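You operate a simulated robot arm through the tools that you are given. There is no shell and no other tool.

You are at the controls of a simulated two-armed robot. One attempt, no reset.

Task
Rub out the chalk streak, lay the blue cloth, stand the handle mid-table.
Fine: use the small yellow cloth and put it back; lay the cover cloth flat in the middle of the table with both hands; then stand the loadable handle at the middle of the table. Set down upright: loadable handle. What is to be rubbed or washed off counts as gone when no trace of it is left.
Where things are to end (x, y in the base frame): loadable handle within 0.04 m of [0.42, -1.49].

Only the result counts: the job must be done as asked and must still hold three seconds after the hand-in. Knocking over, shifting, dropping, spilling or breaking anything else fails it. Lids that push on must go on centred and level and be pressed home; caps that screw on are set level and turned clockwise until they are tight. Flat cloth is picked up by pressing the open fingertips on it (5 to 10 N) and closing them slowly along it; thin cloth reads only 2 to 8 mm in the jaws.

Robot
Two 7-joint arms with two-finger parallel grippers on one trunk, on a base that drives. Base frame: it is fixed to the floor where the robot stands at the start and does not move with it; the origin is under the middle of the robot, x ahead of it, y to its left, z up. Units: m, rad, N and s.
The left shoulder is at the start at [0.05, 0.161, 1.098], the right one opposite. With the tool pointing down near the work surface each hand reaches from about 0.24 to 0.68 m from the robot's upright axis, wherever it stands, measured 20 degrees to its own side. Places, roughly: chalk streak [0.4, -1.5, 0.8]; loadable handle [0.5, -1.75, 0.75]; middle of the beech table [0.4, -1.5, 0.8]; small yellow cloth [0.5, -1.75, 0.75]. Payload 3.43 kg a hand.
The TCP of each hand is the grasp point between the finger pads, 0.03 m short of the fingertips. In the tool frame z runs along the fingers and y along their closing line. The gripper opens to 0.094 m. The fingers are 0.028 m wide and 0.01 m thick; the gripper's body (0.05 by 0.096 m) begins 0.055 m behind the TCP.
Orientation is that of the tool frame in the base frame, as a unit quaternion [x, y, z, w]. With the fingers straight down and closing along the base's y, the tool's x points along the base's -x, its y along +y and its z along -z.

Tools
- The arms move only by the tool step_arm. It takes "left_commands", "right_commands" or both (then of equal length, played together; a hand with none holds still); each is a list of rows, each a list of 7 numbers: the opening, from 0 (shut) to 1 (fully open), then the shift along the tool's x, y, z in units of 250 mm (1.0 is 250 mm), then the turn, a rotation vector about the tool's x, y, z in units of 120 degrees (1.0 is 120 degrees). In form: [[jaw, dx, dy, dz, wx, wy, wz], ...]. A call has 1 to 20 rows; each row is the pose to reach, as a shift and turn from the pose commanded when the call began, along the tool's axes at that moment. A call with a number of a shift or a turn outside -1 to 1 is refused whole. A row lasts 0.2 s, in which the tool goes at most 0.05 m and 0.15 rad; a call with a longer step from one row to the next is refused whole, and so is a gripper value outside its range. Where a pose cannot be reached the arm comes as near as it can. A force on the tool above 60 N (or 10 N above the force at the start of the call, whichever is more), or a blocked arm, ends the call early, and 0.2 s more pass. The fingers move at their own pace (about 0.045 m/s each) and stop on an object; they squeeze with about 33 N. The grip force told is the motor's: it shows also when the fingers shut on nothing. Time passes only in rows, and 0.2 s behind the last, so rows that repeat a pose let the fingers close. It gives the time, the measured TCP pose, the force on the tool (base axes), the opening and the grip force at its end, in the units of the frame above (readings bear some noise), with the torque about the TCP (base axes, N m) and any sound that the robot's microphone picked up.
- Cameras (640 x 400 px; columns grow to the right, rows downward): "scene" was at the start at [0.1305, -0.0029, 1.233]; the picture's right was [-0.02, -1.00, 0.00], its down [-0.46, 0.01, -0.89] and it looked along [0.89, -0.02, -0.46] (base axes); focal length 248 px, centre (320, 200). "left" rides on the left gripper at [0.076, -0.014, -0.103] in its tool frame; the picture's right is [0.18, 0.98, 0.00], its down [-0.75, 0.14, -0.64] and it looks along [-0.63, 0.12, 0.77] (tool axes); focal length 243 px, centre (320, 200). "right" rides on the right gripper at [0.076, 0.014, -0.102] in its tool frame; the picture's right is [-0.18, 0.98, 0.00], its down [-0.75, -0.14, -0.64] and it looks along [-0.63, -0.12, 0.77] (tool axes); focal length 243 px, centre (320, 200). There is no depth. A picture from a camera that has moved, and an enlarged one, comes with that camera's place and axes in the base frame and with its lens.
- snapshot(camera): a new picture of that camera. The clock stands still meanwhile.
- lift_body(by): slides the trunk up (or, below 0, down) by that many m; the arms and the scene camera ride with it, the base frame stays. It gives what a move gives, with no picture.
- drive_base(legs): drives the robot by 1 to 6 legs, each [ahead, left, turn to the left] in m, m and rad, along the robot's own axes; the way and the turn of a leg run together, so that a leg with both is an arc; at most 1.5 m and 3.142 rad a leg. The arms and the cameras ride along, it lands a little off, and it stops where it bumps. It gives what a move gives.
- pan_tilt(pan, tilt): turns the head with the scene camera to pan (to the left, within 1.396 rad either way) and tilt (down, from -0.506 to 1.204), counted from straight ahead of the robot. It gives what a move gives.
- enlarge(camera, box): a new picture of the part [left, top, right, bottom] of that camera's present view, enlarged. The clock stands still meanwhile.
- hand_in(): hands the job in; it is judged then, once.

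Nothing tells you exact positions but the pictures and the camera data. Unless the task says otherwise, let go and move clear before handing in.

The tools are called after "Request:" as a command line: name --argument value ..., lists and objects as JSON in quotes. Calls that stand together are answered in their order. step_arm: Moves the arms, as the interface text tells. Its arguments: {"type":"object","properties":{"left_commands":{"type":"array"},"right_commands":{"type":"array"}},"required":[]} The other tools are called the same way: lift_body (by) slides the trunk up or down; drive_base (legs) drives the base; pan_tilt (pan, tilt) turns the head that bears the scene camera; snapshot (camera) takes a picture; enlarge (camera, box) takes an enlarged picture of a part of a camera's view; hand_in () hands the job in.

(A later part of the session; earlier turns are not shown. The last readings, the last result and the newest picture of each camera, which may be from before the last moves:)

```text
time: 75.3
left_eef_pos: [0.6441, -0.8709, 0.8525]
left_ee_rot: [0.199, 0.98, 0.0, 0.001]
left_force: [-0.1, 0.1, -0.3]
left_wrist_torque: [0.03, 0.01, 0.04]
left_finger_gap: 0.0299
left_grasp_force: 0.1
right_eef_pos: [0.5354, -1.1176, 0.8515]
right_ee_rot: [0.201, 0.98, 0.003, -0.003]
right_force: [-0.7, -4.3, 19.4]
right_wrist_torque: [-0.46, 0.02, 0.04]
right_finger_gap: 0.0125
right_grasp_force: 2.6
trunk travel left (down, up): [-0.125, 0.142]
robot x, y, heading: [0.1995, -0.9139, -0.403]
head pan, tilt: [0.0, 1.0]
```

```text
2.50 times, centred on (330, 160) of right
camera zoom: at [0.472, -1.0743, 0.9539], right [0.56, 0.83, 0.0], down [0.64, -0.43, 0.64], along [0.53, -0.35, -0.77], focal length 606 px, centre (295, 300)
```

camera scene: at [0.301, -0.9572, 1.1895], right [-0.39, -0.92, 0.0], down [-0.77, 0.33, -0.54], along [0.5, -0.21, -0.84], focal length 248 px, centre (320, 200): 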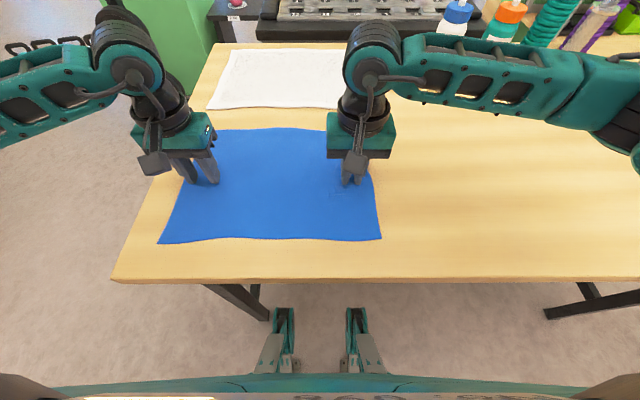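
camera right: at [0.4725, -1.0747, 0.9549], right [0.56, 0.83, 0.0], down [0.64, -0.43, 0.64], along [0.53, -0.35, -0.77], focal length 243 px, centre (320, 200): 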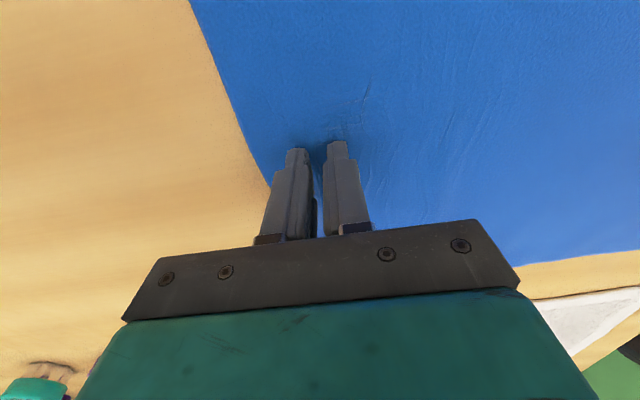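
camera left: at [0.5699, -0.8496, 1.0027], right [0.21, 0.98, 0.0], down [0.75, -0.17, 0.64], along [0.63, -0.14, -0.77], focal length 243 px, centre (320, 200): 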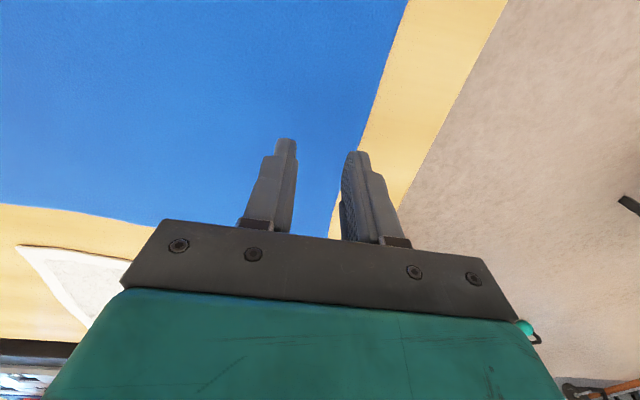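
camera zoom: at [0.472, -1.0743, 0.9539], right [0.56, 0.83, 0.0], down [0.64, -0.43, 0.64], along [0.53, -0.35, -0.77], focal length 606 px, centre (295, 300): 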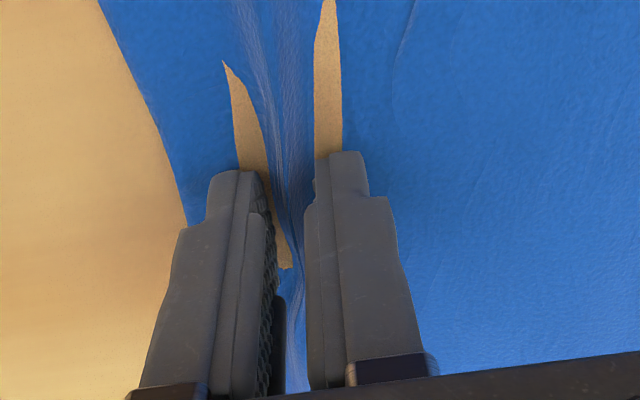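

A fold is rising between the fingertips. Closing fully now.

Request:
step_arm --right_commands '[[0.1, 0, 0.006, -0.003, 0, 0, 0], [0.06, 0, 0.012, -0.003, 0, 0, 0], [0.03, 0, 0.016, -0.003, 0, 0, 0], [0.0, 0, 0.018, -0.003, 0, 0, 0], [0.0, 0, 0.018, -0.003, 0, 0, 0], [0.0, 0, 0.018, -0.003, 0, 0, 0]]'

Request:
enlarge --camera "right" --box '[220, 80, 440, 240]'

Request:
snapshot --camera "scene"

```text
time: 76.7
left_eef_pos: [0.6438, -0.8704, 0.8528]
left_ee_rot: [0.199, 0.98, 0.001, 0.0]
left_force: [0.3, 0.4, -0.4]
left_wrist_torque: [-0.02, 0.01, -0.01]
left_finger_gap: 0.03
left_grasp_force: 0.1
right_eef_pos: [0.5375, -1.1137, 0.852]
right_ee_rot: [0.201, 0.98, 0.005, -0.004]
right_force: [-2.5, -0.8, 6.4]
right_wrist_torque: [-0.1, 0.03, -0.02]
right_finger_gap: 0.0019
right_grasp_force: 33.1
trunk travel left (down, up): [-0.125, 0.142]
robot x, y, heading: [0.2024, -0.9133, -0.405]
head pan, tilt: [0.0, 1.0]
```

```text
2.50 times, centred on (330, 160) of right
camera zoom: at [0.4742, -1.0704, 0.9541], right [0.56, 0.83, 0.0], down [0.64, -0.43, 0.64], along [0.53, -0.35, -0.77], focal length 606 px, centre (295, 300)
```

zoom: 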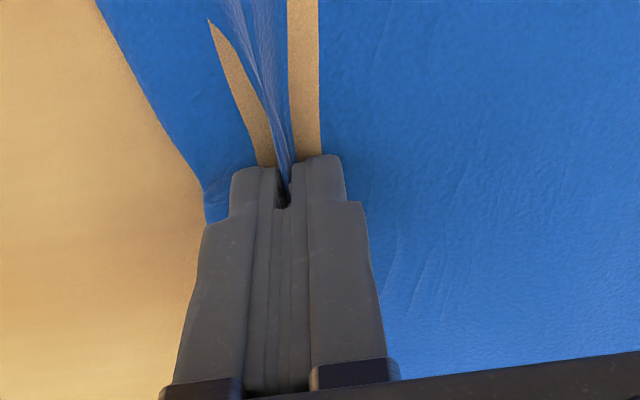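

```text
taken
camera scene: at [0.3005, -0.957, 1.1896], right [-0.39, -0.92, 0.0], down [-0.77, 0.33, -0.54], along [0.5, -0.21, -0.84], focal length 248 px, centre (320, 200)
```

scene: 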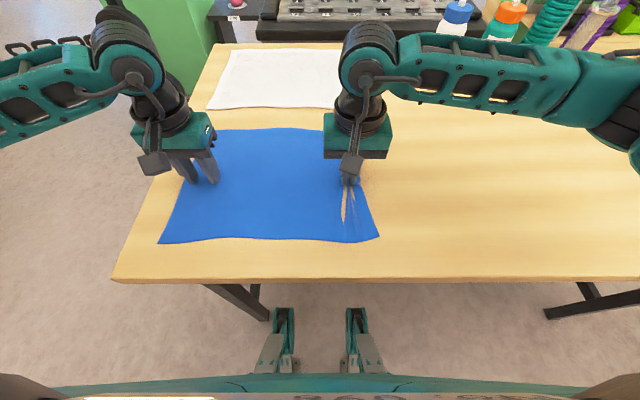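

Right hand has pinched a fold (gap 1.9 mm, 33 N). Now the same with the left hand: press first.

Request:
step_arm --left_commands '[[0.32, 0, 0, 0.006, 0, 0, 0], [0.32, 0, 0, 0.01, 0, 0, 0], [0.32, 0, 0, 0.01, 0, 0, 0]]'

```text
time: 77.5
left_eef_pos: [0.6446, -0.869, 0.8519]
left_ee_rot: [0.199, 0.98, 0.0, 0.002]
left_force: [-2.1, 3.2, 19.7]
left_wrist_torque: [0.3, 0.06, 0.0]
left_finger_gap: 0.0301
left_grasp_force: 0.0
right_eef_pos: [0.5375, -1.1141, 0.8527]
right_ee_rot: [0.201, 0.98, 0.002, -0.003]
right_force: [-0.6, 0.8, 0.5]
right_wrist_torque: [-0.04, -0.04, 0.0]
right_finger_gap: 0.0024
right_grasp_force: 33.2
trunk travel left (down, up): [-0.125, 0.142]
robot x, y, heading: [0.201, -0.914, -0.402]
head pan, tilt: [0.0, 1.0]
```

Left presses at 20 N; easing a little and closing in stages with the inward slide.

Request:
step_arm --left_commands '[[0.32, 0, 0, -0.003, 0, 0, 0], [0.28, 0, -0.007, -0.003, 0, 0, 0], [0.25, 0, -0.013, -0.002, 0, 0, 0], [0.22, 0, -0.019, -0.002, 0, 0, 0]]'

```text
time: 78.5
left_eef_pos: [0.6413, -0.8747, 0.8502]
left_ee_rot: [0.199, 0.98, 0.001, 0.002]
left_force: [2.2, 4.1, 21.3]
left_wrist_torque: [0.24, -0.07, -0.04]
left_finger_gap: 0.0213
left_grasp_force: 1.0
right_eef_pos: [0.5369, -1.115, 0.8532]
right_ee_rot: [0.201, 0.98, 0.003, -0.003]
right_force: [-0.2, -0.5, 0.2]
right_wrist_torque: [-0.03, -0.01, -0.03]
right_finger_gap: 0.0022
right_grasp_force: 32.5
trunk travel left (down, up): [-0.125, 0.142]
robot x, y, heading: [0.2005, -0.9137, -0.404]
head pan, tilt: [0.0, 1.0]
```

Request:
step_arm --left_commands '[[0.19, 0, -0.006, -0.003, 0, 0, 0], [0.16, 0, -0.012, -0.003, 0, 0, 0], [0.13, 0, -0.018, -0.003, 0, 0, 0]]'

Request:
enlarge --camera "left" --box '[200, 80, 420, 240]'

```text
time: 79.3
left_eef_pos: [0.6402, -0.8803, 0.8516]
left_ee_rot: [0.2, 0.98, 0.0, 0.0]
left_force: [-0.1, 0.5, 14.1]
left_wrist_torque: [0.13, -0.05, 0.02]
left_finger_gap: 0.0126
left_grasp_force: 0.6
right_eef_pos: [0.5376, -1.1147, 0.8526]
right_ee_rot: [0.201, 0.98, 0.003, -0.003]
right_force: [-0.1, 0.5, 0.6]
right_wrist_torque: [-0.01, 0.02, -0.01]
right_finger_gap: 0.0022
right_grasp_force: 33.6
trunk travel left (down, up): [-0.125, 0.142]
robot x, y, heading: [0.202, -0.9144, -0.405]
head pan, tilt: [0.0, 1.0]
```

```text
2.50 times, centred on (310, 160) of left
camera zoom: at [0.5637, -0.8641, 0.9532], right [0.22, 0.98, 0.0], down [0.75, -0.17, 0.64], along [0.63, -0.14, -0.77], focal length 606 px, centre (345, 300)
```

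zoom: 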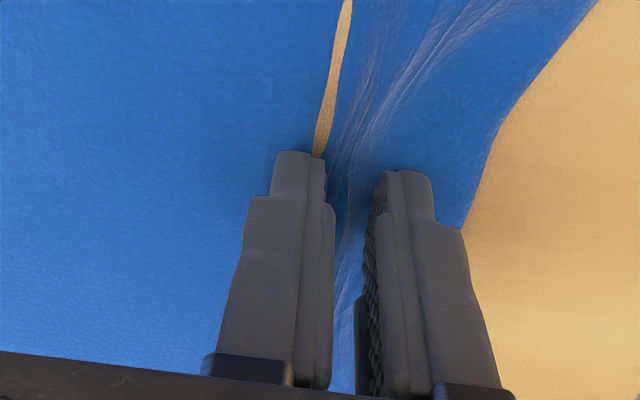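

A fold is forming in the left hand too. Closing it fully.

Request:
step_arm --left_commands '[[0.1, 0, -0.006, 0.001, 0, 0, 0], [0.06, 0, -0.012, 0.001, 0, 0, 0], [0.03, 0, -0.016, 0.0, 0, 0, 0], [0.0, 0, -0.018, 0.0, 0, 0, 0], [0.0, 0, -0.018, 0.0, 0, 0, 0], [0.0, 0, -0.018, 0.0, 0, 0, 0]]'

Request:
enlarge --camera "left" --box '[200, 80, 420, 240]'

Request:
snapshot --camera "scene"

```text
time: 80.7
left_eef_pos: [0.6386, -0.8841, 0.851]
left_ee_rot: [0.2, 0.98, 0.001, 0.001]
left_force: [1.7, 2.3, 12.8]
left_wrist_torque: [0.13, -0.02, 0.01]
left_finger_gap: 0.0021
left_grasp_force: 33.6
right_eef_pos: [0.5382, -1.1141, 0.852]
right_ee_rot: [0.201, 0.98, 0.004, -0.002]
right_force: [-0.9, 0.8, 0.7]
right_wrist_torque: [-0.02, 0.01, 0.01]
right_finger_gap: 0.0022
right_grasp_force: 33.1
trunk travel left (down, up): [-0.125, 0.142]
robot x, y, heading: [0.1986, -0.9127, -0.404]
head pan, tilt: [0.0, 1.0]
```

```text
2.50 times, centred on (310, 160) of left
camera zoom: at [0.5622, -0.868, 0.9532], right [0.21, 0.98, 0.0], down [0.75, -0.17, 0.64], along [0.63, -0.14, -0.77], focal length 606 px, centre (345, 300)
```

zoom: 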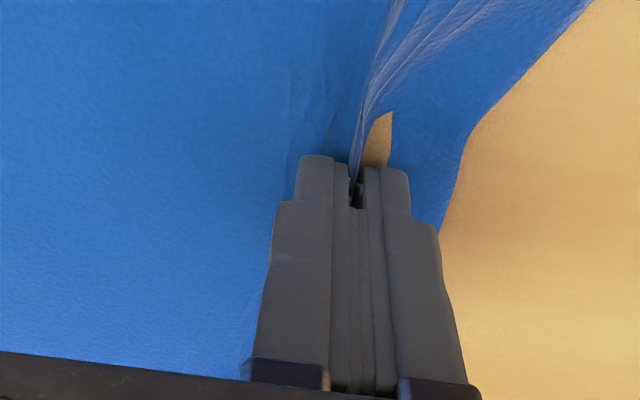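

```text
taken
camera scene: at [0.3003, -0.957, 1.1897], right [-0.39, -0.92, 0.0], down [-0.77, 0.33, -0.54], along [0.5, -0.21, -0.84], focal length 248 px, centre (320, 200)
```

scene: 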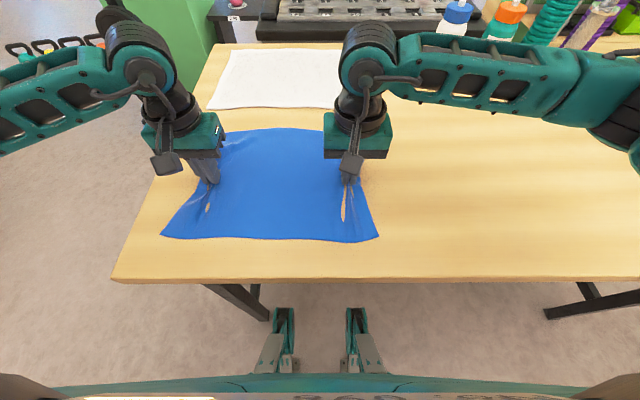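

Both hands hold the cloth (gaps about 2 mm at 33 N each). I'll lift both together slowly by 3 cm and look.

Request:
step_arm --right_commands '[[0, 0, 0, -0.02, 0, 0, 0], [0, 0, 0, -0.04, 0, 0, 0], [0, 0, 0, -0.06, 0, 0, 0], [0, 0, 0, -0.09, 0, 0, 0], [0, 0, 0, -0.12, 0, 0, 0], [0, 0, 0, -0.12, 0, 0, 0]]' --left_commands '[[0, 0, 0, -0.02, 0, 0, 0], [0, 0, 0, -0.04, 0, 0, 0], [0, 0, 0, -0.06, 0, 0, 0], [0, 0, 0, -0.09, 0, 0, 0], [0, 0, 0, -0.12, 0, 0, 0], [0, 0, 0, -0.12, 0, 0, 0]]'

Request:
snapshot --camera "scene"

Request:
snapshot --camera "right"

Request:
snapshot --camera "left"

```text
time: 82.1
left_eef_pos: [0.639, -0.883, 0.8823]
left_ee_rot: [0.2, 0.98, 0.0, 0.001]
left_force: [0.1, 0.8, -0.5]
left_wrist_torque: [0.01, -0.02, 0.02]
left_finger_gap: 0.0024
left_grasp_force: 33.1
right_eef_pos: [0.5379, -1.114, 0.8814]
right_ee_rot: [0.202, 0.979, 0.003, -0.003]
right_force: [0.2, 1.0, -0.2]
right_wrist_torque: [-0.02, -0.03, 0.01]
right_finger_gap: 0.0022
right_grasp_force: 32.7
trunk travel left (down, up): [-0.125, 0.142]
robot x, y, heading: [0.2028, -0.9152, -0.405]
head pan, tilt: [0.0, 1.0]
```

```text
taken
camera scene: at [0.3011, -0.9572, 1.1896], right [-0.39, -0.92, 0.0], down [-0.77, 0.33, -0.54], along [0.5, -0.21, -0.84], focal length 248 px, centre (320, 200)
```

scene: 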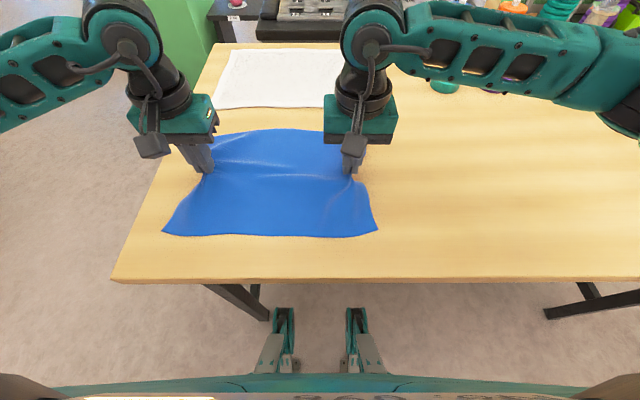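

```text
taken
camera right: at [0.4747, -1.0703, 0.9843], right [0.56, 0.83, 0.0], down [0.64, -0.43, 0.64], along [0.53, -0.35, -0.77], focal length 243 px, centre (320, 200)
```

right: 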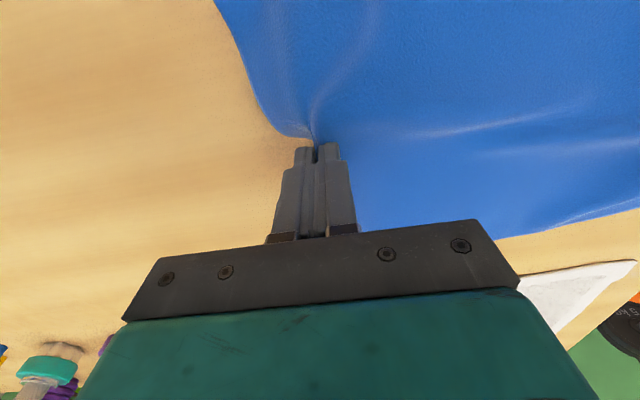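

```text
taken
camera left: at [0.5628, -0.8682, 0.9831], right [0.22, 0.98, 0.0], down [0.75, -0.17, 0.64], along [0.63, -0.14, -0.77], focal length 243 px, centre (320, 200)
```

left: 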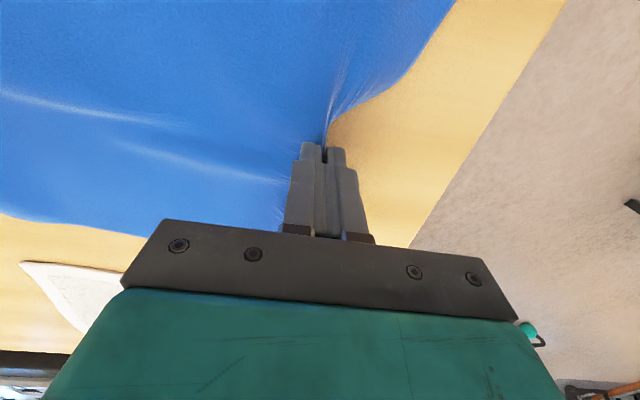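

Both grips hold and the cloth is lifted cleanly with its long edges just trailing on the table. Now I'll drive right in stages towards the middle; first 0.25 m.

Request:
drive_base --legs '[[0, -0.25, 0]]'

Request:
snapshot --camera "scene"

```text
time: 85.0
left_eef_pos: [0.5419, -1.1146, 0.8805]
left_ee_rot: [0.199, 0.98, 0.001, 0.0]
left_force: [-0.5, -0.9, -0.3]
left_wrist_torque: [0.0, -0.02, -0.01]
left_finger_gap: 0.0025
left_grasp_force: 33.2
right_eef_pos: [0.4401, -1.3444, 0.8827]
right_ee_rot: [0.201, 0.98, 0.004, -0.003]
right_force: [-0.1, -0.7, 0.8]
right_wrist_torque: [0.03, 0.03, -0.01]
right_finger_gap: 0.0022
right_grasp_force: 32.6
trunk travel left (down, up): [-0.125, 0.142]
robot x, y, heading: [0.1058, -1.1416, -0.403]
head pan, tilt: [0.0, 1.0]
```

```text
taken
camera scene: at [0.2025, -1.1878, 1.1896], right [-0.39, -0.92, 0.0], down [-0.77, 0.33, -0.54], along [0.5, -0.21, -0.84], focal length 248 px, centre (320, 200)
```

scene: 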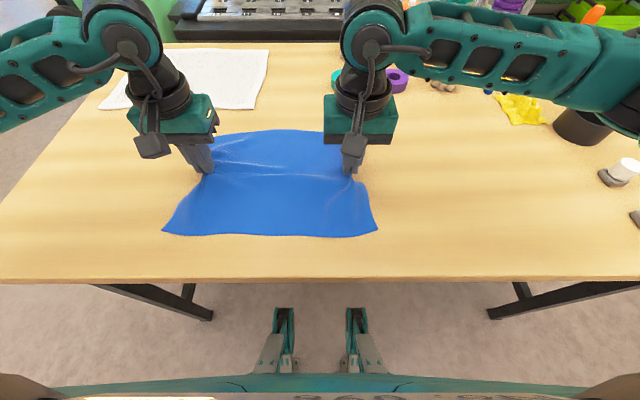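

The cloth travels along undisturbed. Driving the remaining 0.267 m.

Request:
drive_base --legs '[[0, -0.267, 0]]'

Request:
snapshot --camera "scene"

```text
time: 87.9
left_eef_pos: [0.4345, -1.3573, 0.8808]
left_ee_rot: [0.199, 0.98, 0.001, 0.0]
left_force: [0.0, 0.2, -0.2]
left_wrist_torque: [-0.03, -0.04, 0.0]
left_finger_gap: 0.002
left_grasp_force: 32.9
right_eef_pos: [0.3347, -1.5895, 0.8819]
right_ee_rot: [0.2, 0.98, 0.003, -0.002]
right_force: [-1.3, -0.5, -0.4]
right_wrist_torque: [-0.02, 0.0, 0.0]
right_finger_gap: 0.002
right_grasp_force: 32.9
trunk travel left (down, up): [-0.125, 0.142]
robot x, y, heading: [0.0012, -1.3836, -0.404]
head pan, tilt: [0.0, 1.0]
```

```text
taken
camera scene: at [0.098, -1.4327, 1.1896], right [-0.39, -0.92, 0.0], down [-0.77, 0.33, -0.54], along [0.5, -0.21, -0.84], focal length 248 px, centre (320, 200)
```

scene: 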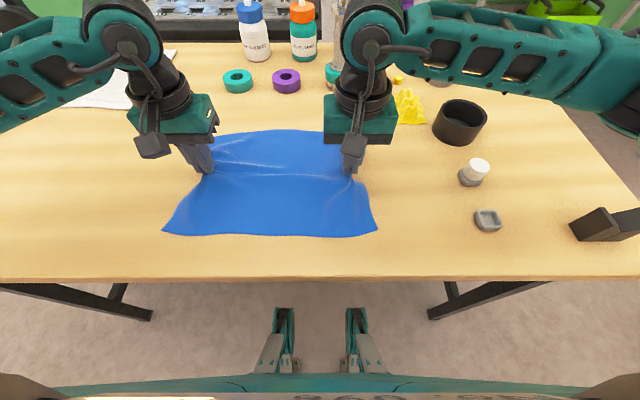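

The cloth is at the middle lengthwise; it still needs about 4 cm away from me (grip midpoint now [0.385, -1.473], wanted [0.42, -1.49]). Let me look closely at its shape before moving it forward.

Request:
enlarge --camera "scene" --box '[150, 110, 390, 250]'

```text
2.67 times, centred on (270, 180) of scene
camera zoom: at [0.098, -1.4327, 1.1896], right [-0.39, -0.92, 0.0], down [-0.77, 0.33, -0.54], along [0.5, -0.21, -0.84], focal length 660 px, centre (453, 253)
```

zoom: 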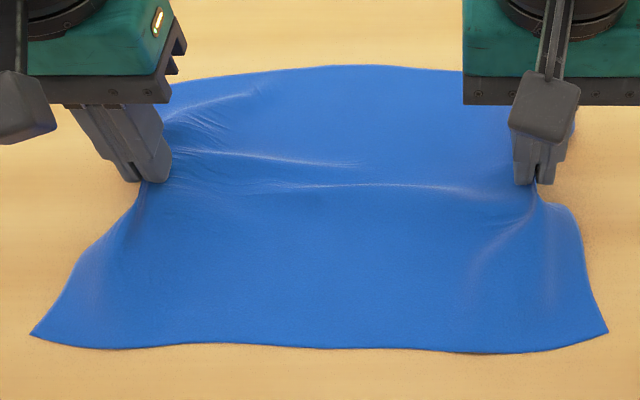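

The cloth drapes smoothly. I'll nudge both hands forward by 2 cm slowly and watch whether the far half slides or bunches.

Request:
step_arm --right_commands '[[0, -0.02, 0, 0, 0, 0, 0], [0, -0.04, 0, 0, 0, 0, 0], [0, -0.06, 0, 0, 0, 0, 0], [0, -0.08, 0, 0, 0, 0, 0], [0, -0.08, 0, 0, 0, 0, 0]]' --left_commands '[[0, -0.02, 0, 0, 0, 0, 0], [0, -0.04, 0, 0, 0, 0, 0], [0, -0.06, 0, 0, 0, 0, 0], [0, -0.08, 0, 0, 0, 0, 0], [0, -0.08, 0, 0, 0, 0, 0]]'

Request:
enlarge --camera "scene" --box '[150, 100, 390, 250]'

```text
time: 89.1
left_eef_pos: [0.4543, -1.3679, 0.8814]
left_ee_rot: [0.199, 0.98, 0.001, 0.001]
left_force: [-0.6, -0.1, -0.3]
left_wrist_torque: [0.0, -0.01, -0.01]
left_finger_gap: 0.0022
left_grasp_force: 32.6
right_eef_pos: [0.3537, -1.597, 0.8825]
right_ee_rot: [0.2, 0.98, 0.003, -0.002]
right_force: [-1.1, -0.5, 0.6]
right_wrist_torque: [-0.02, 0.0, -0.01]
right_finger_gap: 0.0021
right_grasp_force: 33.2
trunk travel left (down, up): [-0.125, 0.142]
robot x, y, heading: [0.0001, -1.3856, -0.405]
head pan, tilt: [0.0, 1.0]
```

```text
2.67 times, centred on (270, 175) of scene
camera zoom: at [0.098, -1.4326, 1.1896], right [-0.39, -0.92, 0.0], down [-0.77, 0.33, -0.54], along [0.5, -0.21, -0.84], focal length 660 px, centre (453, 267)
```

zoom: 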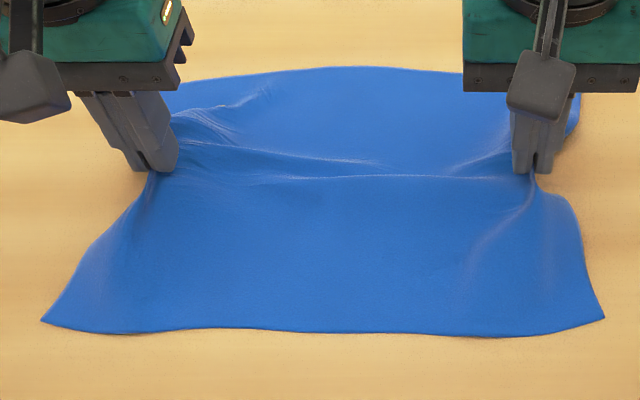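

Both long edges slid along (near edge ~18 mm, far edge ~14 mm) with hardly any bunching. I'll move another 2 cm forward.

Request:
step_arm --right_commands '[[0, -0.02, 0, 0, 0, 0, 0], [0, -0.04, 0, 0, 0, 0, 0], [0, -0.06, 0, 0, 0, 0, 0], [0, -0.076, 0, 0, 0, 0, 0], [0, -0.076, 0, 0, 0, 0, 0]]' --left_commands '[[0, -0.02, 0, 0, 0, 0, 0], [0, -0.04, 0, 0, 0, 0, 0], [0, -0.06, 0, 0, 0, 0, 0], [0, -0.076, 0, 0, 0, 0, 0], [0, -0.076, 0, 0, 0, 0, 0]]'

Request:
enlarge --camera "scene" --box '[150, 100, 390, 250]'

```text
time: 90.3
left_eef_pos: [0.4725, -1.3746, 0.8808]
left_ee_rot: [0.198, 0.98, 0.0, 0.0]
left_force: [-0.3, 0.1, 0.2]
left_wrist_torque: [-0.03, 0.02, -0.02]
left_finger_gap: 0.0023
left_grasp_force: 33.3
right_eef_pos: [0.3713, -1.6047, 0.8811]
right_ee_rot: [0.201, 0.98, 0.004, -0.003]
right_force: [0.3, -0.4, 0.2]
right_wrist_torque: [-0.01, 0.02, 0.04]
right_finger_gap: 0.0021
right_grasp_force: 33.0
trunk travel left (down, up): [-0.125, 0.142]
robot x, y, heading: [-0.0034, -1.3899, -0.402]
head pan, tilt: [0.0, 1.0]
```

```text
2.67 times, centred on (270, 175) of scene
camera zoom: at [0.098, -1.4326, 1.1896], right [-0.39, -0.92, 0.0], down [-0.77, 0.33, -0.54], along [0.5, -0.21, -0.84], focal length 660 px, centre (453, 267)
```

zoom: 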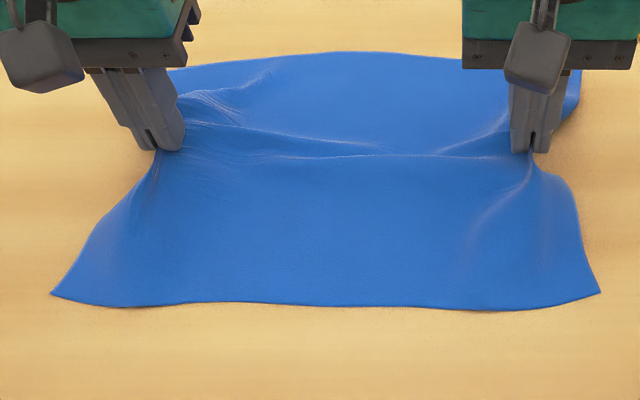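

Grip midpoint is now [0.422, -1.490], on target. I'll lower both hands gently to the table.

Request:
step_arm --right_commands '[[0, 0, 0, 0.03, 0, 0, 0], [0, 0, 0, 0.06, 0, 0, 0], [0, 0, 0, 0.085, 0, 0, 0], [0, 0, 0, 0.104, 0, 0, 0], [0, 0, 0, 0.112, 0, 0, 0], [0, 0, 0, 0.112, 0, 0, 0]]' --left_commands '[[0, 0, 0, 0.03, 0, 0, 0], [0, 0, 0, 0.06, 0, 0, 0], [0, 0, 0, 0.085, 0, 0, 0], [0, 0, 0, 0.104, 0, 0, 0], [0, 0, 0, 0.112, 0, 0, 0], [0, 0, 0, 0.112, 0, 0, 0]]'

Request:
enlarge --camera "scene" --box '[150, 100, 390, 250]'

```text
time: 91.7
left_eef_pos: [0.4718, -1.3745, 0.8532]
left_ee_rot: [0.199, 0.98, 0.0, -0.001]
left_force: [-0.4, -0.2, 1.4]
left_wrist_torque: [-0.01, 0.01, 0.03]
left_finger_gap: 0.0023
left_grasp_force: 32.8
right_eef_pos: [0.3707, -1.6045, 0.8529]
right_ee_rot: [0.201, 0.98, 0.003, -0.002]
right_force: [0.7, 0.8, 1.1]
right_wrist_torque: [-0.01, 0.0, 0.02]
right_finger_gap: 0.0019
right_grasp_force: 32.7
trunk travel left (down, up): [-0.125, 0.142]
robot x, y, heading: [-0.0033, -1.3883, -0.402]
head pan, tilt: [0.0, 1.0]
```

```text
2.67 times, centred on (270, 175) of scene
camera zoom: at [0.0979, -1.4326, 1.1896], right [-0.39, -0.92, 0.0], down [-0.77, 0.33, -0.54], along [0.5, -0.21, -0.84], focal length 660 px, centre (453, 267)
```

zoom: 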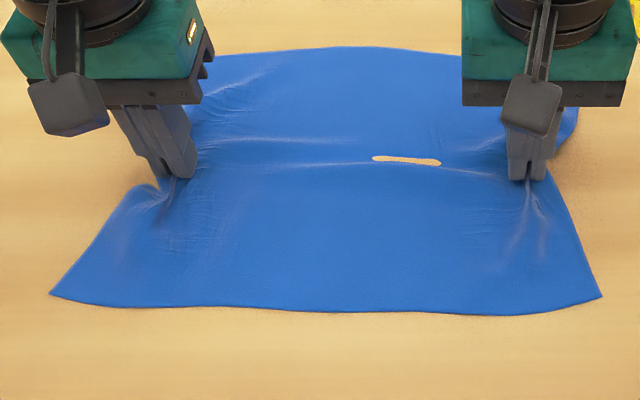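

The cloth lies nearly flat. Now I'll release: a light press while the jaws open and slide outwards, so the outer fingers spread the pinched edges flat again.

Request:
step_arm --right_commands '[[0, 0, 0, 0.004, 0, 0, 0], [0.04, 0, -0.007, 0.004, 0, 0, 0], [0.08, 0, -0.015, 0.004, 0, 0, 0], [0.12, 0, -0.022, 0.004, 0, 0, 0], [0.16, 0, -0.03, 0.004, 0, 0, 0], [0.2, 0, -0.037, 0.004, 0, 0, 0], [0.24, 0, -0.045, 0.004, 0, 0, 0], [0.28, 0, -0.052, 0.004, 0, 0, 0], [0.32, 0, -0.06, 0.004, 0, 0, 0], [0.32, 0, -0.06, 0.004, 0, 0, 0]]' --left_commands '[[0, 0, 0, 0.004, 0, 0, 0], [0.04, 0, 0.007, 0.004, 0, 0, 0], [0.08, 0, 0.015, 0.004, 0, 0, 0], [0.12, 0, 0.022, 0.004, 0, 0, 0], [0.16, 0, 0.03, 0.004, 0, 0, 0], [0.2, 0, 0.037, 0.004, 0, 0, 0], [0.24, 0, 0.045, 0.004, 0, 0, 0], [0.28, 0, 0.052, 0.004, 0, 0, 0], [0.32, 0, 0.06, 0.004, 0, 0, 0], [0.32, 0, 0.06, 0.004, 0, 0, 0]]'

Request:
enlarge --camera "scene" --box '[150, 100, 390, 250]'

Request:
snapshot --camera "right"

Request:
snapshot --camera "left"

```text
time: 93.9
left_eef_pos: [0.4764, -1.3601, 0.8532]
left_ee_rot: [0.199, 0.98, 0.0, 0.0]
left_force: [0.0, -0.8, 3.7]
left_wrist_torque: [0.0, 0.01, 0.04]
left_finger_gap: 0.0296
left_grasp_force: 0.0
right_eef_pos: [0.3653, -1.6177, 0.8523]
right_ee_rot: [0.2, 0.98, 0.003, -0.003]
right_force: [0.6, 1.1, 6.3]
right_wrist_torque: [-0.08, -0.04, 0.02]
right_finger_gap: 0.0294
right_grasp_force: 0.1
trunk travel left (down, up): [-0.125, 0.142]
robot x, y, heading: [-0.0007, -1.3907, -0.405]
head pan, tilt: [0.0, 1.0]
```

```text
2.67 times, centred on (270, 175) of scene
camera zoom: at [0.0976, -1.4324, 1.1897], right [-0.39, -0.92, 0.0], down [-0.77, 0.33, -0.54], along [0.5, -0.21, -0.84], focal length 660 px, centre (453, 267)
```

zoom: 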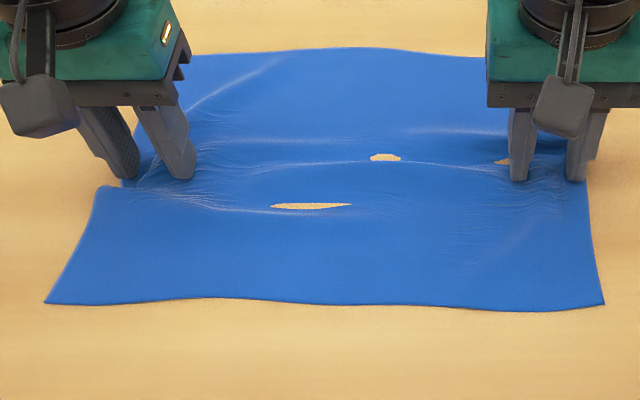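

```text
taken
camera right: at [0.3013, -1.5746, 0.9549], right [0.56, 0.83, 0.0], down [0.64, -0.43, 0.64], along [0.53, -0.35, -0.77], focal length 243 px, centre (320, 200)
```

right: 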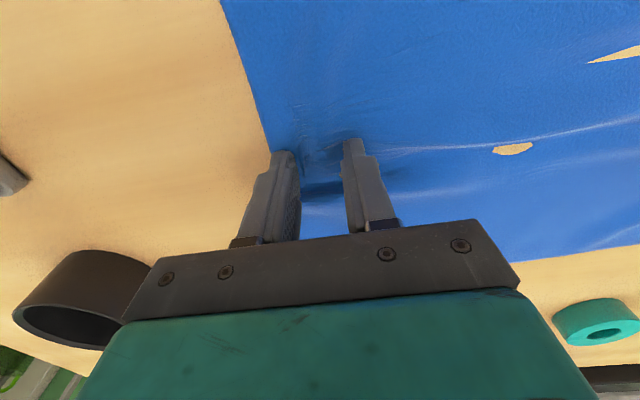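

```text
taken
camera left: at [0.401, -1.3443, 0.9543], right [0.21, 0.98, 0.0], down [0.75, -0.16, 0.64], along [0.63, -0.14, -0.77], focal length 243 px, centre (320, 200)
```

left: 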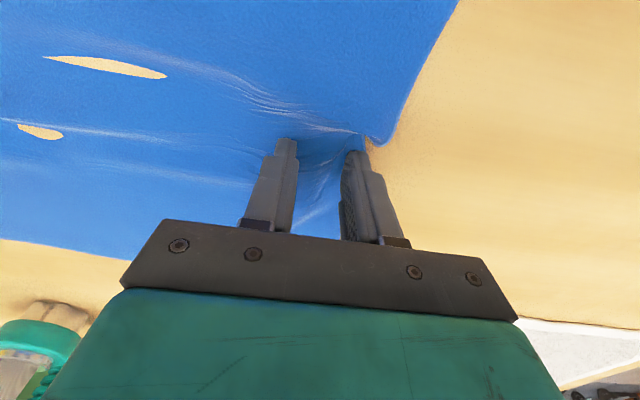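

Released. The left edge looks slightly pulled in at the finger. I'll raise both hands straight up and inspect the cloth.

Request:
step_arm --right_commands '[[0.32, 0, 0, -0.02, 0, 0, 0], [0.32, 0, 0, -0.08, 0, 0, 0], [0.32, 0, 0, -0.2, 0, 0, 0], [0.32, 0, 0, -0.35, 0, 0, 0], [0.32, 0, 0, -0.5, 0, 0, 0], [0.32, 0, 0, -0.6, 0, 0, 0], [0.32, 0, 0, -0.6, 0, 0, 0]]' --left_commands '[[0.32, 0, 0, -0.02, 0, 0, 0], [0.32, 0, 0, -0.08, 0, 0, 0], [0.32, 0, 0, -0.2, 0, 0, 0], [0.32, 0, 0, -0.35, 0, 0, 0], [0.32, 0, 0, -0.5, 0, 0, 0], [0.32, 0, 0, -0.6, 0, 0, 0], [0.32, 0, 0, -0.6, 0, 0, 0]]'

Request:
snapshot --camera "scene"

Request:
enlarge --camera "scene" --box '[150, 100, 390, 250]'

Request:
snapshot --camera "left"

Request:
snapshot --camera "right"

```text
time: 95.5
left_eef_pos: [0.479, -1.3594, 1.0023]
left_ee_rot: [0.198, 0.98, -0.001, 0.0]
left_force: [-0.4, 0.2, -0.5]
left_wrist_torque: [0.02, -0.03, -0.02]
left_finger_gap: 0.0299
left_grasp_force: 0.0
right_eef_pos: [0.3653, -1.6175, 1.0026]
right_ee_rot: [0.2, 0.98, 0.003, -0.004]
right_force: [0.0, 0.4, -0.7]
right_wrist_torque: [-0.04, 0.03, -0.04]
right_finger_gap: 0.0301
right_grasp_force: 0.0
trunk travel left (down, up): [-0.125, 0.142]
robot x, y, heading: [-0.0016, -1.3856, -0.403]
head pan, tilt: [0.0, 1.0]
```

```text
taken
camera scene: at [0.098, -1.4326, 1.1896], right [-0.39, -0.92, 0.0], down [-0.77, 0.33, -0.54], along [0.5, -0.21, -0.84], focal length 248 px, centre (320, 200)
```

scene: 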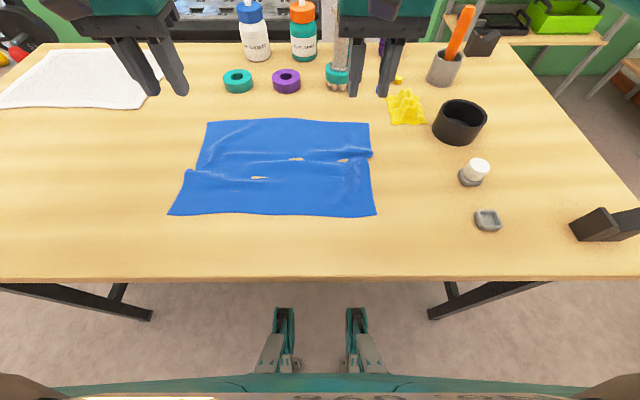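

```text
2.67 times, centred on (270, 175) of scene
camera zoom: at [0.098, -1.4326, 1.1896], right [-0.39, -0.92, 0.0], down [-0.77, 0.33, -0.54], along [0.5, -0.21, -0.84], focal length 660 px, centre (453, 267)
```

zoom: 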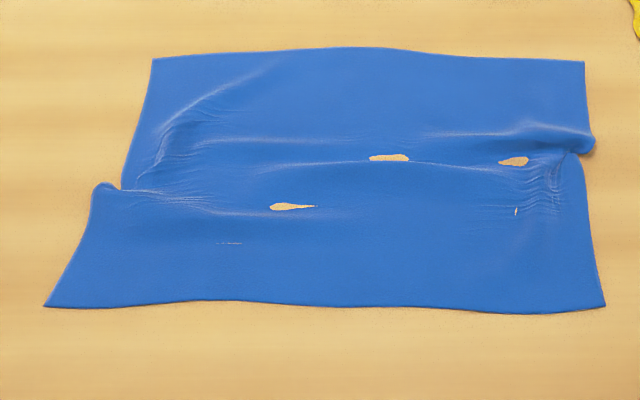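

```text
taken
camera left: at [0.4023, -1.3444, 1.1047], right [0.21, 0.98, 0.0], down [0.75, -0.16, 0.64], along [0.63, -0.14, -0.77], focal length 243 px, centre (320, 200)
```

left: 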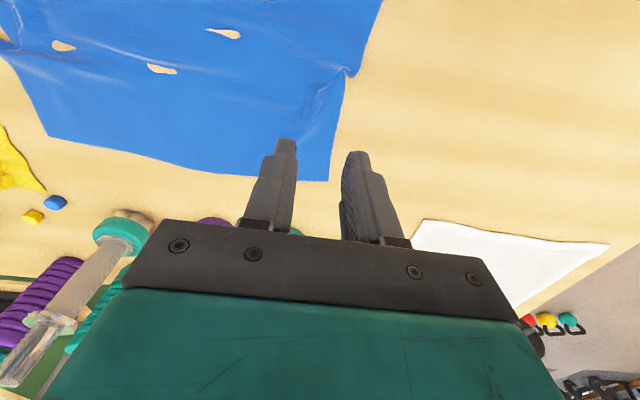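

```text
taken
camera right: at [0.3026, -1.5749, 1.105], right [0.56, 0.83, 0.0], down [0.64, -0.43, 0.64], along [0.53, -0.35, -0.77], focal length 243 px, centre (320, 200)
```

right: 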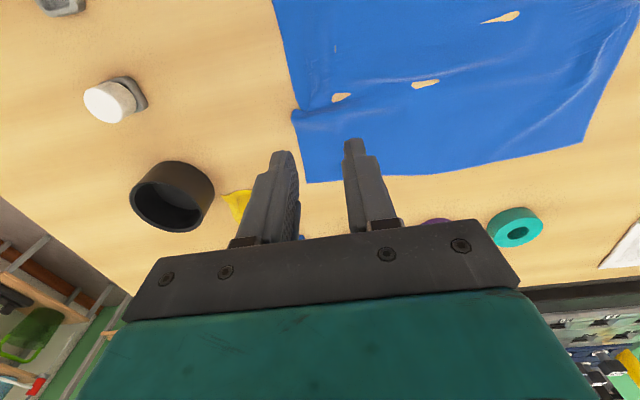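

The cloth is centred within about 1 cm but contracted by roughly 3 cm in depth, with small wrinkles along its middle. I'll smooth it by pressing open fingertips along the near edge with both hands and drawing that edge towards me.

Request:
step_arm --right_commands '[[0.5, 0.069, 0.032, 0.1, 0, 0, 0], [0.75, 0.138, 0.064, 0.2, 0, 0, 0], [1, 0.207, 0.096, 0.3, 0, 0, 0], [1, 0.276, 0.129, 0.4, 0, 0, 0], [1, 0.346, 0.161, 0.51, 0, 0, 0], [1, 0.346, 0.161, 0.55, 0, 0, 0], [1, 0.346, 0.161, 0.55, 0, 0, 0]]' --left_commands '[[0.5, 0.072, -0.03, 0.1, 0, 0, 0], [0.75, 0.144, -0.058, 0.2, 0, 0, 0], [1, 0.215, -0.088, 0.3, 0, 0, 0], [1, 0.287, -0.117, 0.4, 0, 0, 0], [1, 0.359, -0.146, 0.51, 0, 0, 0], [1, 0.359, -0.146, 0.55, 0, 0, 0], [1, 0.359, -0.146, 0.55, 0, 0, 0]]'

Request:
snapshot --camera "scene"

```text
time: 97.1
left_eef_pos: [0.3815, -1.3593, 0.864]
left_ee_rot: [0.199, 0.98, -0.001, -0.001]
left_force: [0.0, 0.0, 0.2]
left_wrist_torque: [0.02, 0.02, -0.03]
left_finger_gap: 0.0939
left_grasp_force: 0.0
right_eef_pos: [0.3012, -1.5458, 0.8647]
right_ee_rot: [0.201, 0.98, 0.004, -0.004]
right_force: [-0.9, -0.6, 0.1]
right_wrist_torque: [0.04, 0.0, 0.0]
right_finger_gap: 0.0939
right_grasp_force: 0.0
trunk travel left (down, up): [-0.125, 0.142]
robot x, y, heading: [-0.0016, -1.3925, -0.403]
head pan, tilt: [0.0, 1.0]
```

```text
taken
camera scene: at [0.098, -1.4326, 1.1896], right [-0.39, -0.92, 0.0], down [-0.77, 0.33, -0.54], along [0.5, -0.21, -0.84], focal length 248 px, centre (320, 200)
```

scene: 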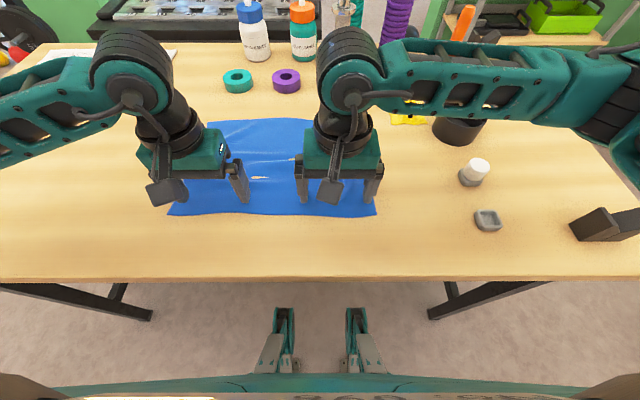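

Fingertips are poised along the near edge. Lowering to contact.

Request:
step_arm --right_commands '[[1, 0, 0, 0.03, 0, 0, 0], [1, 0, 0, 0.05, 0, 0, 0], [1, 0, 0, 0.057, 0, 0, 0], [1, 0, 0, 0.057, 0, 0, 0]]' --left_commands '[[1, 0, 0, 0.03, 0, 0, 0], [1, 0, 0, 0.05, 0, 0, 0], [1, 0, 0, 0.055, 0, 0, 0], [1, 0, 0, 0.055, 0, 0, 0]]'

```text
time: 98.1
left_eef_pos: [0.3813, -1.3595, 0.851]
left_ee_rot: [0.198, 0.98, 0.0, 0.001]
left_force: [0.6, 0.7, 5.2]
left_wrist_torque: [-0.01, 0.04, 0.0]
left_finger_gap: 0.094
left_grasp_force: 0.0
right_eef_pos: [0.3007, -1.5464, 0.8506]
right_ee_rot: [0.201, 0.98, 0.003, -0.002]
right_force: [0.1, 0.0, 6.2]
right_wrist_torque: [-0.34, 0.1, -0.02]
right_finger_gap: 0.0942
right_grasp_force: 0.0
trunk travel left (down, up): [-0.125, 0.142]
robot x, y, heading: [-0.0032, -1.3871, -0.4]
head pan, tilt: [0.0, 1.0]
```

Pressing at 5–6 N each. Now drawing the near edge about 25 mm towards me.

Request:
step_arm --right_commands '[[1, 0, 0, 0.004, 0, 0, 0], [1, 0.015, 0, 0.004, 0, 0, 0], [1, 0.03, 0, 0.004, 0, 0, 0], [1, 0.045, 0, 0.004, 0, 0, 0], [1, 0.06, 0, 0.004, 0, 0, 0], [1, 0.075, 0, 0.004, 0, 0, 0], [1, 0.09, 0, 0.004, 0, 0, 0], [1, 0.1, 0, 0.004, 0, 0, 0], [1, 0.1, 0, 0.004, 0, 0, 0]]' --left_commands '[[1, 0, 0, 0.004, 0, 0, 0], [1, 0.015, 0, 0.004, 0, 0, 0], [1, 0.03, 0, 0.004, 0, 0, 0], [1, 0.045, 0, 0.004, 0, 0, 0], [1, 0.06, 0, 0.004, 0, 0, 0], [1, 0.075, 0, 0.004, 0, 0, 0], [1, 0.09, 0, 0.004, 0, 0, 0], [1, 0.1, 0, 0.004, 0, 0, 0], [1, 0.1, 0, 0.004, 0, 0, 0]]'

Request:
enlarge --camera "scene" --box '[150, 100, 390, 250]'

```text
time: 100.1
left_eef_pos: [0.3581, -1.3477, 0.8511]
left_ee_rot: [0.198, 0.98, 0.0, 0.0]
left_force: [7.3, -2.5, 27.6]
left_wrist_torque: [-0.1, 0.15, 0.03]
left_finger_gap: 0.0939
left_grasp_force: 0.1
right_eef_pos: [0.2774, -1.5357, 0.8517]
right_ee_rot: [0.201, 0.979, 0.003, -0.003]
right_force: [7.1, -3.1, 23.3]
right_wrist_torque: [-1.27, 0.29, 0.35]
right_finger_gap: 0.0936
right_grasp_force: 0.1
trunk travel left (down, up): [-0.125, 0.142]
robot x, y, heading: [0.0001, -1.389, -0.407]
head pan, tilt: [0.0, 1.0]
```

```text
2.67 times, centred on (270, 175) of scene
camera zoom: at [0.0966, -1.4325, 1.19], right [-0.39, -0.92, 0.0], down [-0.77, 0.33, -0.54], along [0.5, -0.21, -0.84], focal length 660 px, centre (453, 267)
```

zoom: 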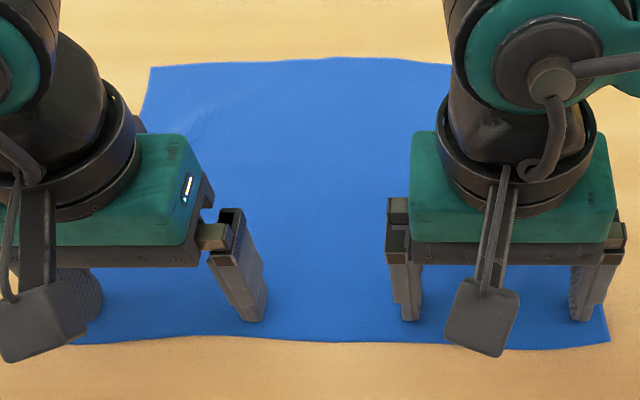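

The wrinkles are gone and the width is back to about 26 cm; the cloth's centre is now within about 6 mm of target. I'll lift both hands straight up and inspect.

Request:
step_arm --right_commands '[[1, 0, 0, -0.015, 0, 0, 0], [1, 0, 0, -0.05, 0, 0, 0], [1, 0, 0, -0.15, 0, 0, 0], [1, 0, 0, -0.3, 0, 0, 0], [1, 0, 0, -0.45, 0, 0, 0], [1, 0, 0, -0.6, 0, 0, 0], [1, 0.0, 0, -0.75, 0, 0, 0], [1, 0.0, 0, -0.75, 0, 0, 0]]' --left_commands '[[1, 0, 0, -0.015, 0, 0, 0], [1, 0, 0, -0.05, 0, 0, 0], [1, 0, 0, -0.15, 0, 0, 0], [1, 0, 0, -0.3, 0, 0, 0], [1, 0, 0, -0.45, 0, 0, 0], [1, 0, 0, -0.6, 0, 0, 0], [1, 0, 0, -0.75, 0, 0, 0], [1, 0, 0, -0.75, 0, 0, 0]]'

Request:
snapshot --camera "scene"

Request:
snapshot --camera "left"

Request:
snapshot --camera "right"

```text
time: 101.9
left_eef_pos: [0.3578, -1.3503, 1.036]
left_ee_rot: [0.199, 0.98, 0.001, 0.0]
left_force: [0.1, -0.3, 0.0]
left_wrist_torque: [-0.02, 0.02, -0.01]
left_finger_gap: 0.0941
left_grasp_force: 0.0
right_eef_pos: [0.278, -1.5394, 1.0384]
right_ee_rot: [0.202, 0.979, 0.004, -0.002]
right_force: [-0.4, 0.6, 0.5]
right_wrist_torque: [0.0, -0.02, -0.01]
right_finger_gap: 0.094
right_grasp_force: 0.1
trunk travel left (down, up): [-0.125, 0.142]
robot x, y, heading: [-0.0006, -1.3899, -0.401]
head pan, tilt: [0.0, 1.0]
```

```text
taken
camera scene: at [0.098, -1.4326, 1.1896], right [-0.39, -0.92, 0.0], down [-0.77, 0.33, -0.54], along [0.5, -0.21, -0.84], focal length 248 px, centre (320, 200)
```

scene: 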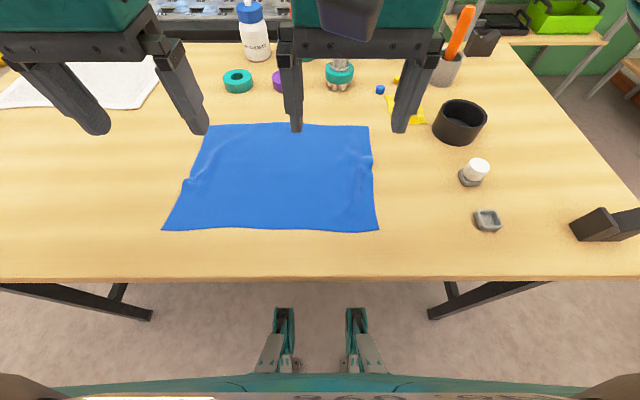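

```text
taken
camera left: at [0.2809, -1.334, 1.1392], right [0.21, 0.98, 0.0], down [0.75, -0.16, 0.64], along [0.63, -0.14, -0.77], focal length 243 px, centre (320, 200)
```

left: 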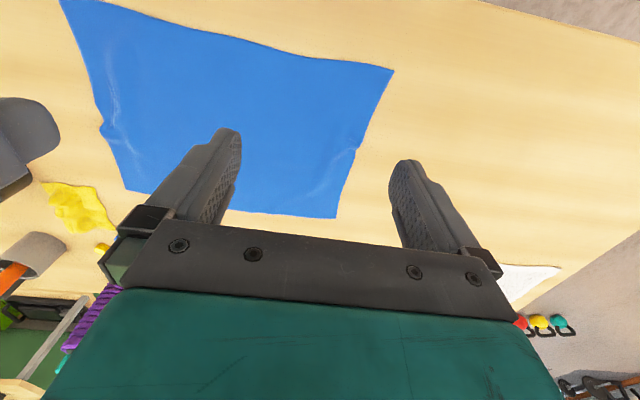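

```text
taken
camera right: at [0.2153, -1.4961, 1.1407], right [0.56, 0.83, 0.0], down [0.64, -0.43, 0.64], along [0.53, -0.35, -0.77], focal length 243 px, centre (320, 200)
```

right: 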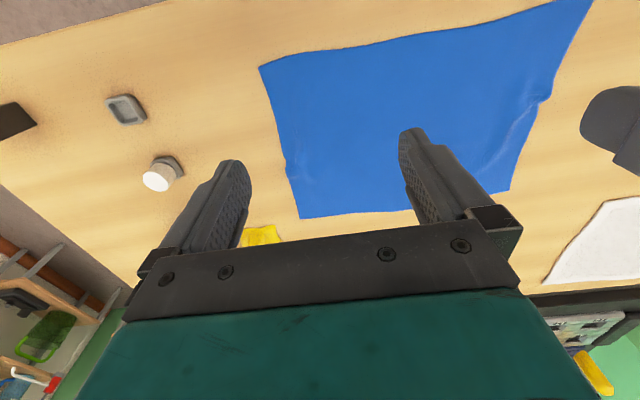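

The cloth now lies flat with only faint creases at its short edges. Zooming in to judge them.

Request:
enlarge --camera "scene" --box '[150, 105, 390, 255]'

Request:
enlarge --camera "scene" --box '[160, 150, 240, 200]'

Request:
enlarge --camera "scene" --box '[320, 140, 400, 190]'

```text
2.67 times, centred on (270, 180) of scene
camera zoom: at [0.098, -1.4326, 1.1896], right [-0.39, -0.92, 0.0], down [-0.77, 0.33, -0.54], along [0.5, -0.21, -0.84], focal length 660 px, centre (453, 253)
```

zoom: 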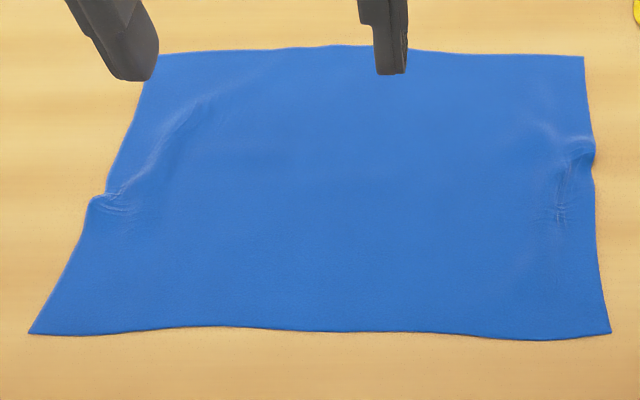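

```text
8.00 times, centred on (200, 175) of scene
camera zoom: at [0.098, -1.4326, 1.1896], right [-0.39, -0.92, 0.0], down [-0.77, 0.33, -0.54], along [0.5, -0.21, -0.84], focal length 1980 px, centre (1280, 400)
```

zoom: 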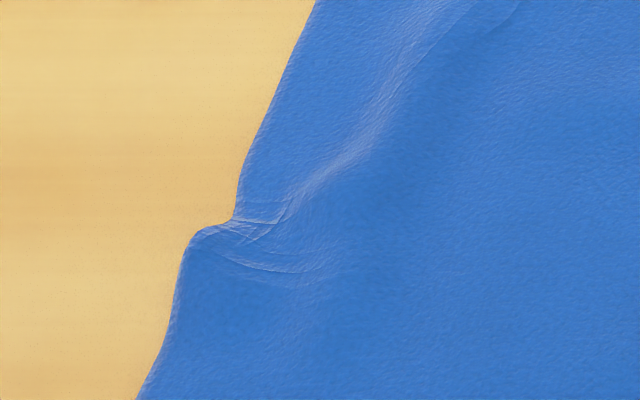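

```text
8.00 times, centred on (360, 165) of scene
camera zoom: at [0.098, -1.4326, 1.1896], right [-0.39, -0.92, 0.0], down [-0.77, 0.33, -0.54], along [0.5, -0.21, -0.84], focal length 1980 px, centre (0, 480)
```

zoom: 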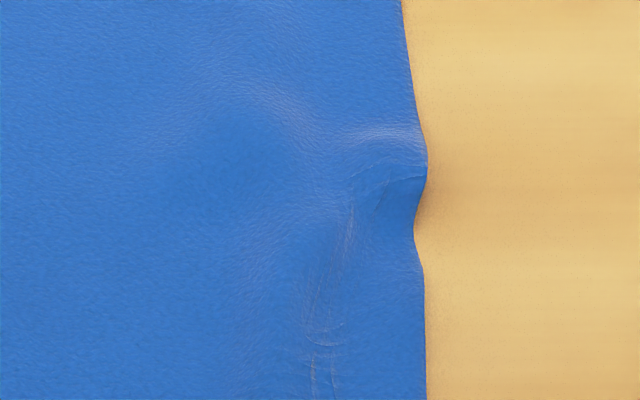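

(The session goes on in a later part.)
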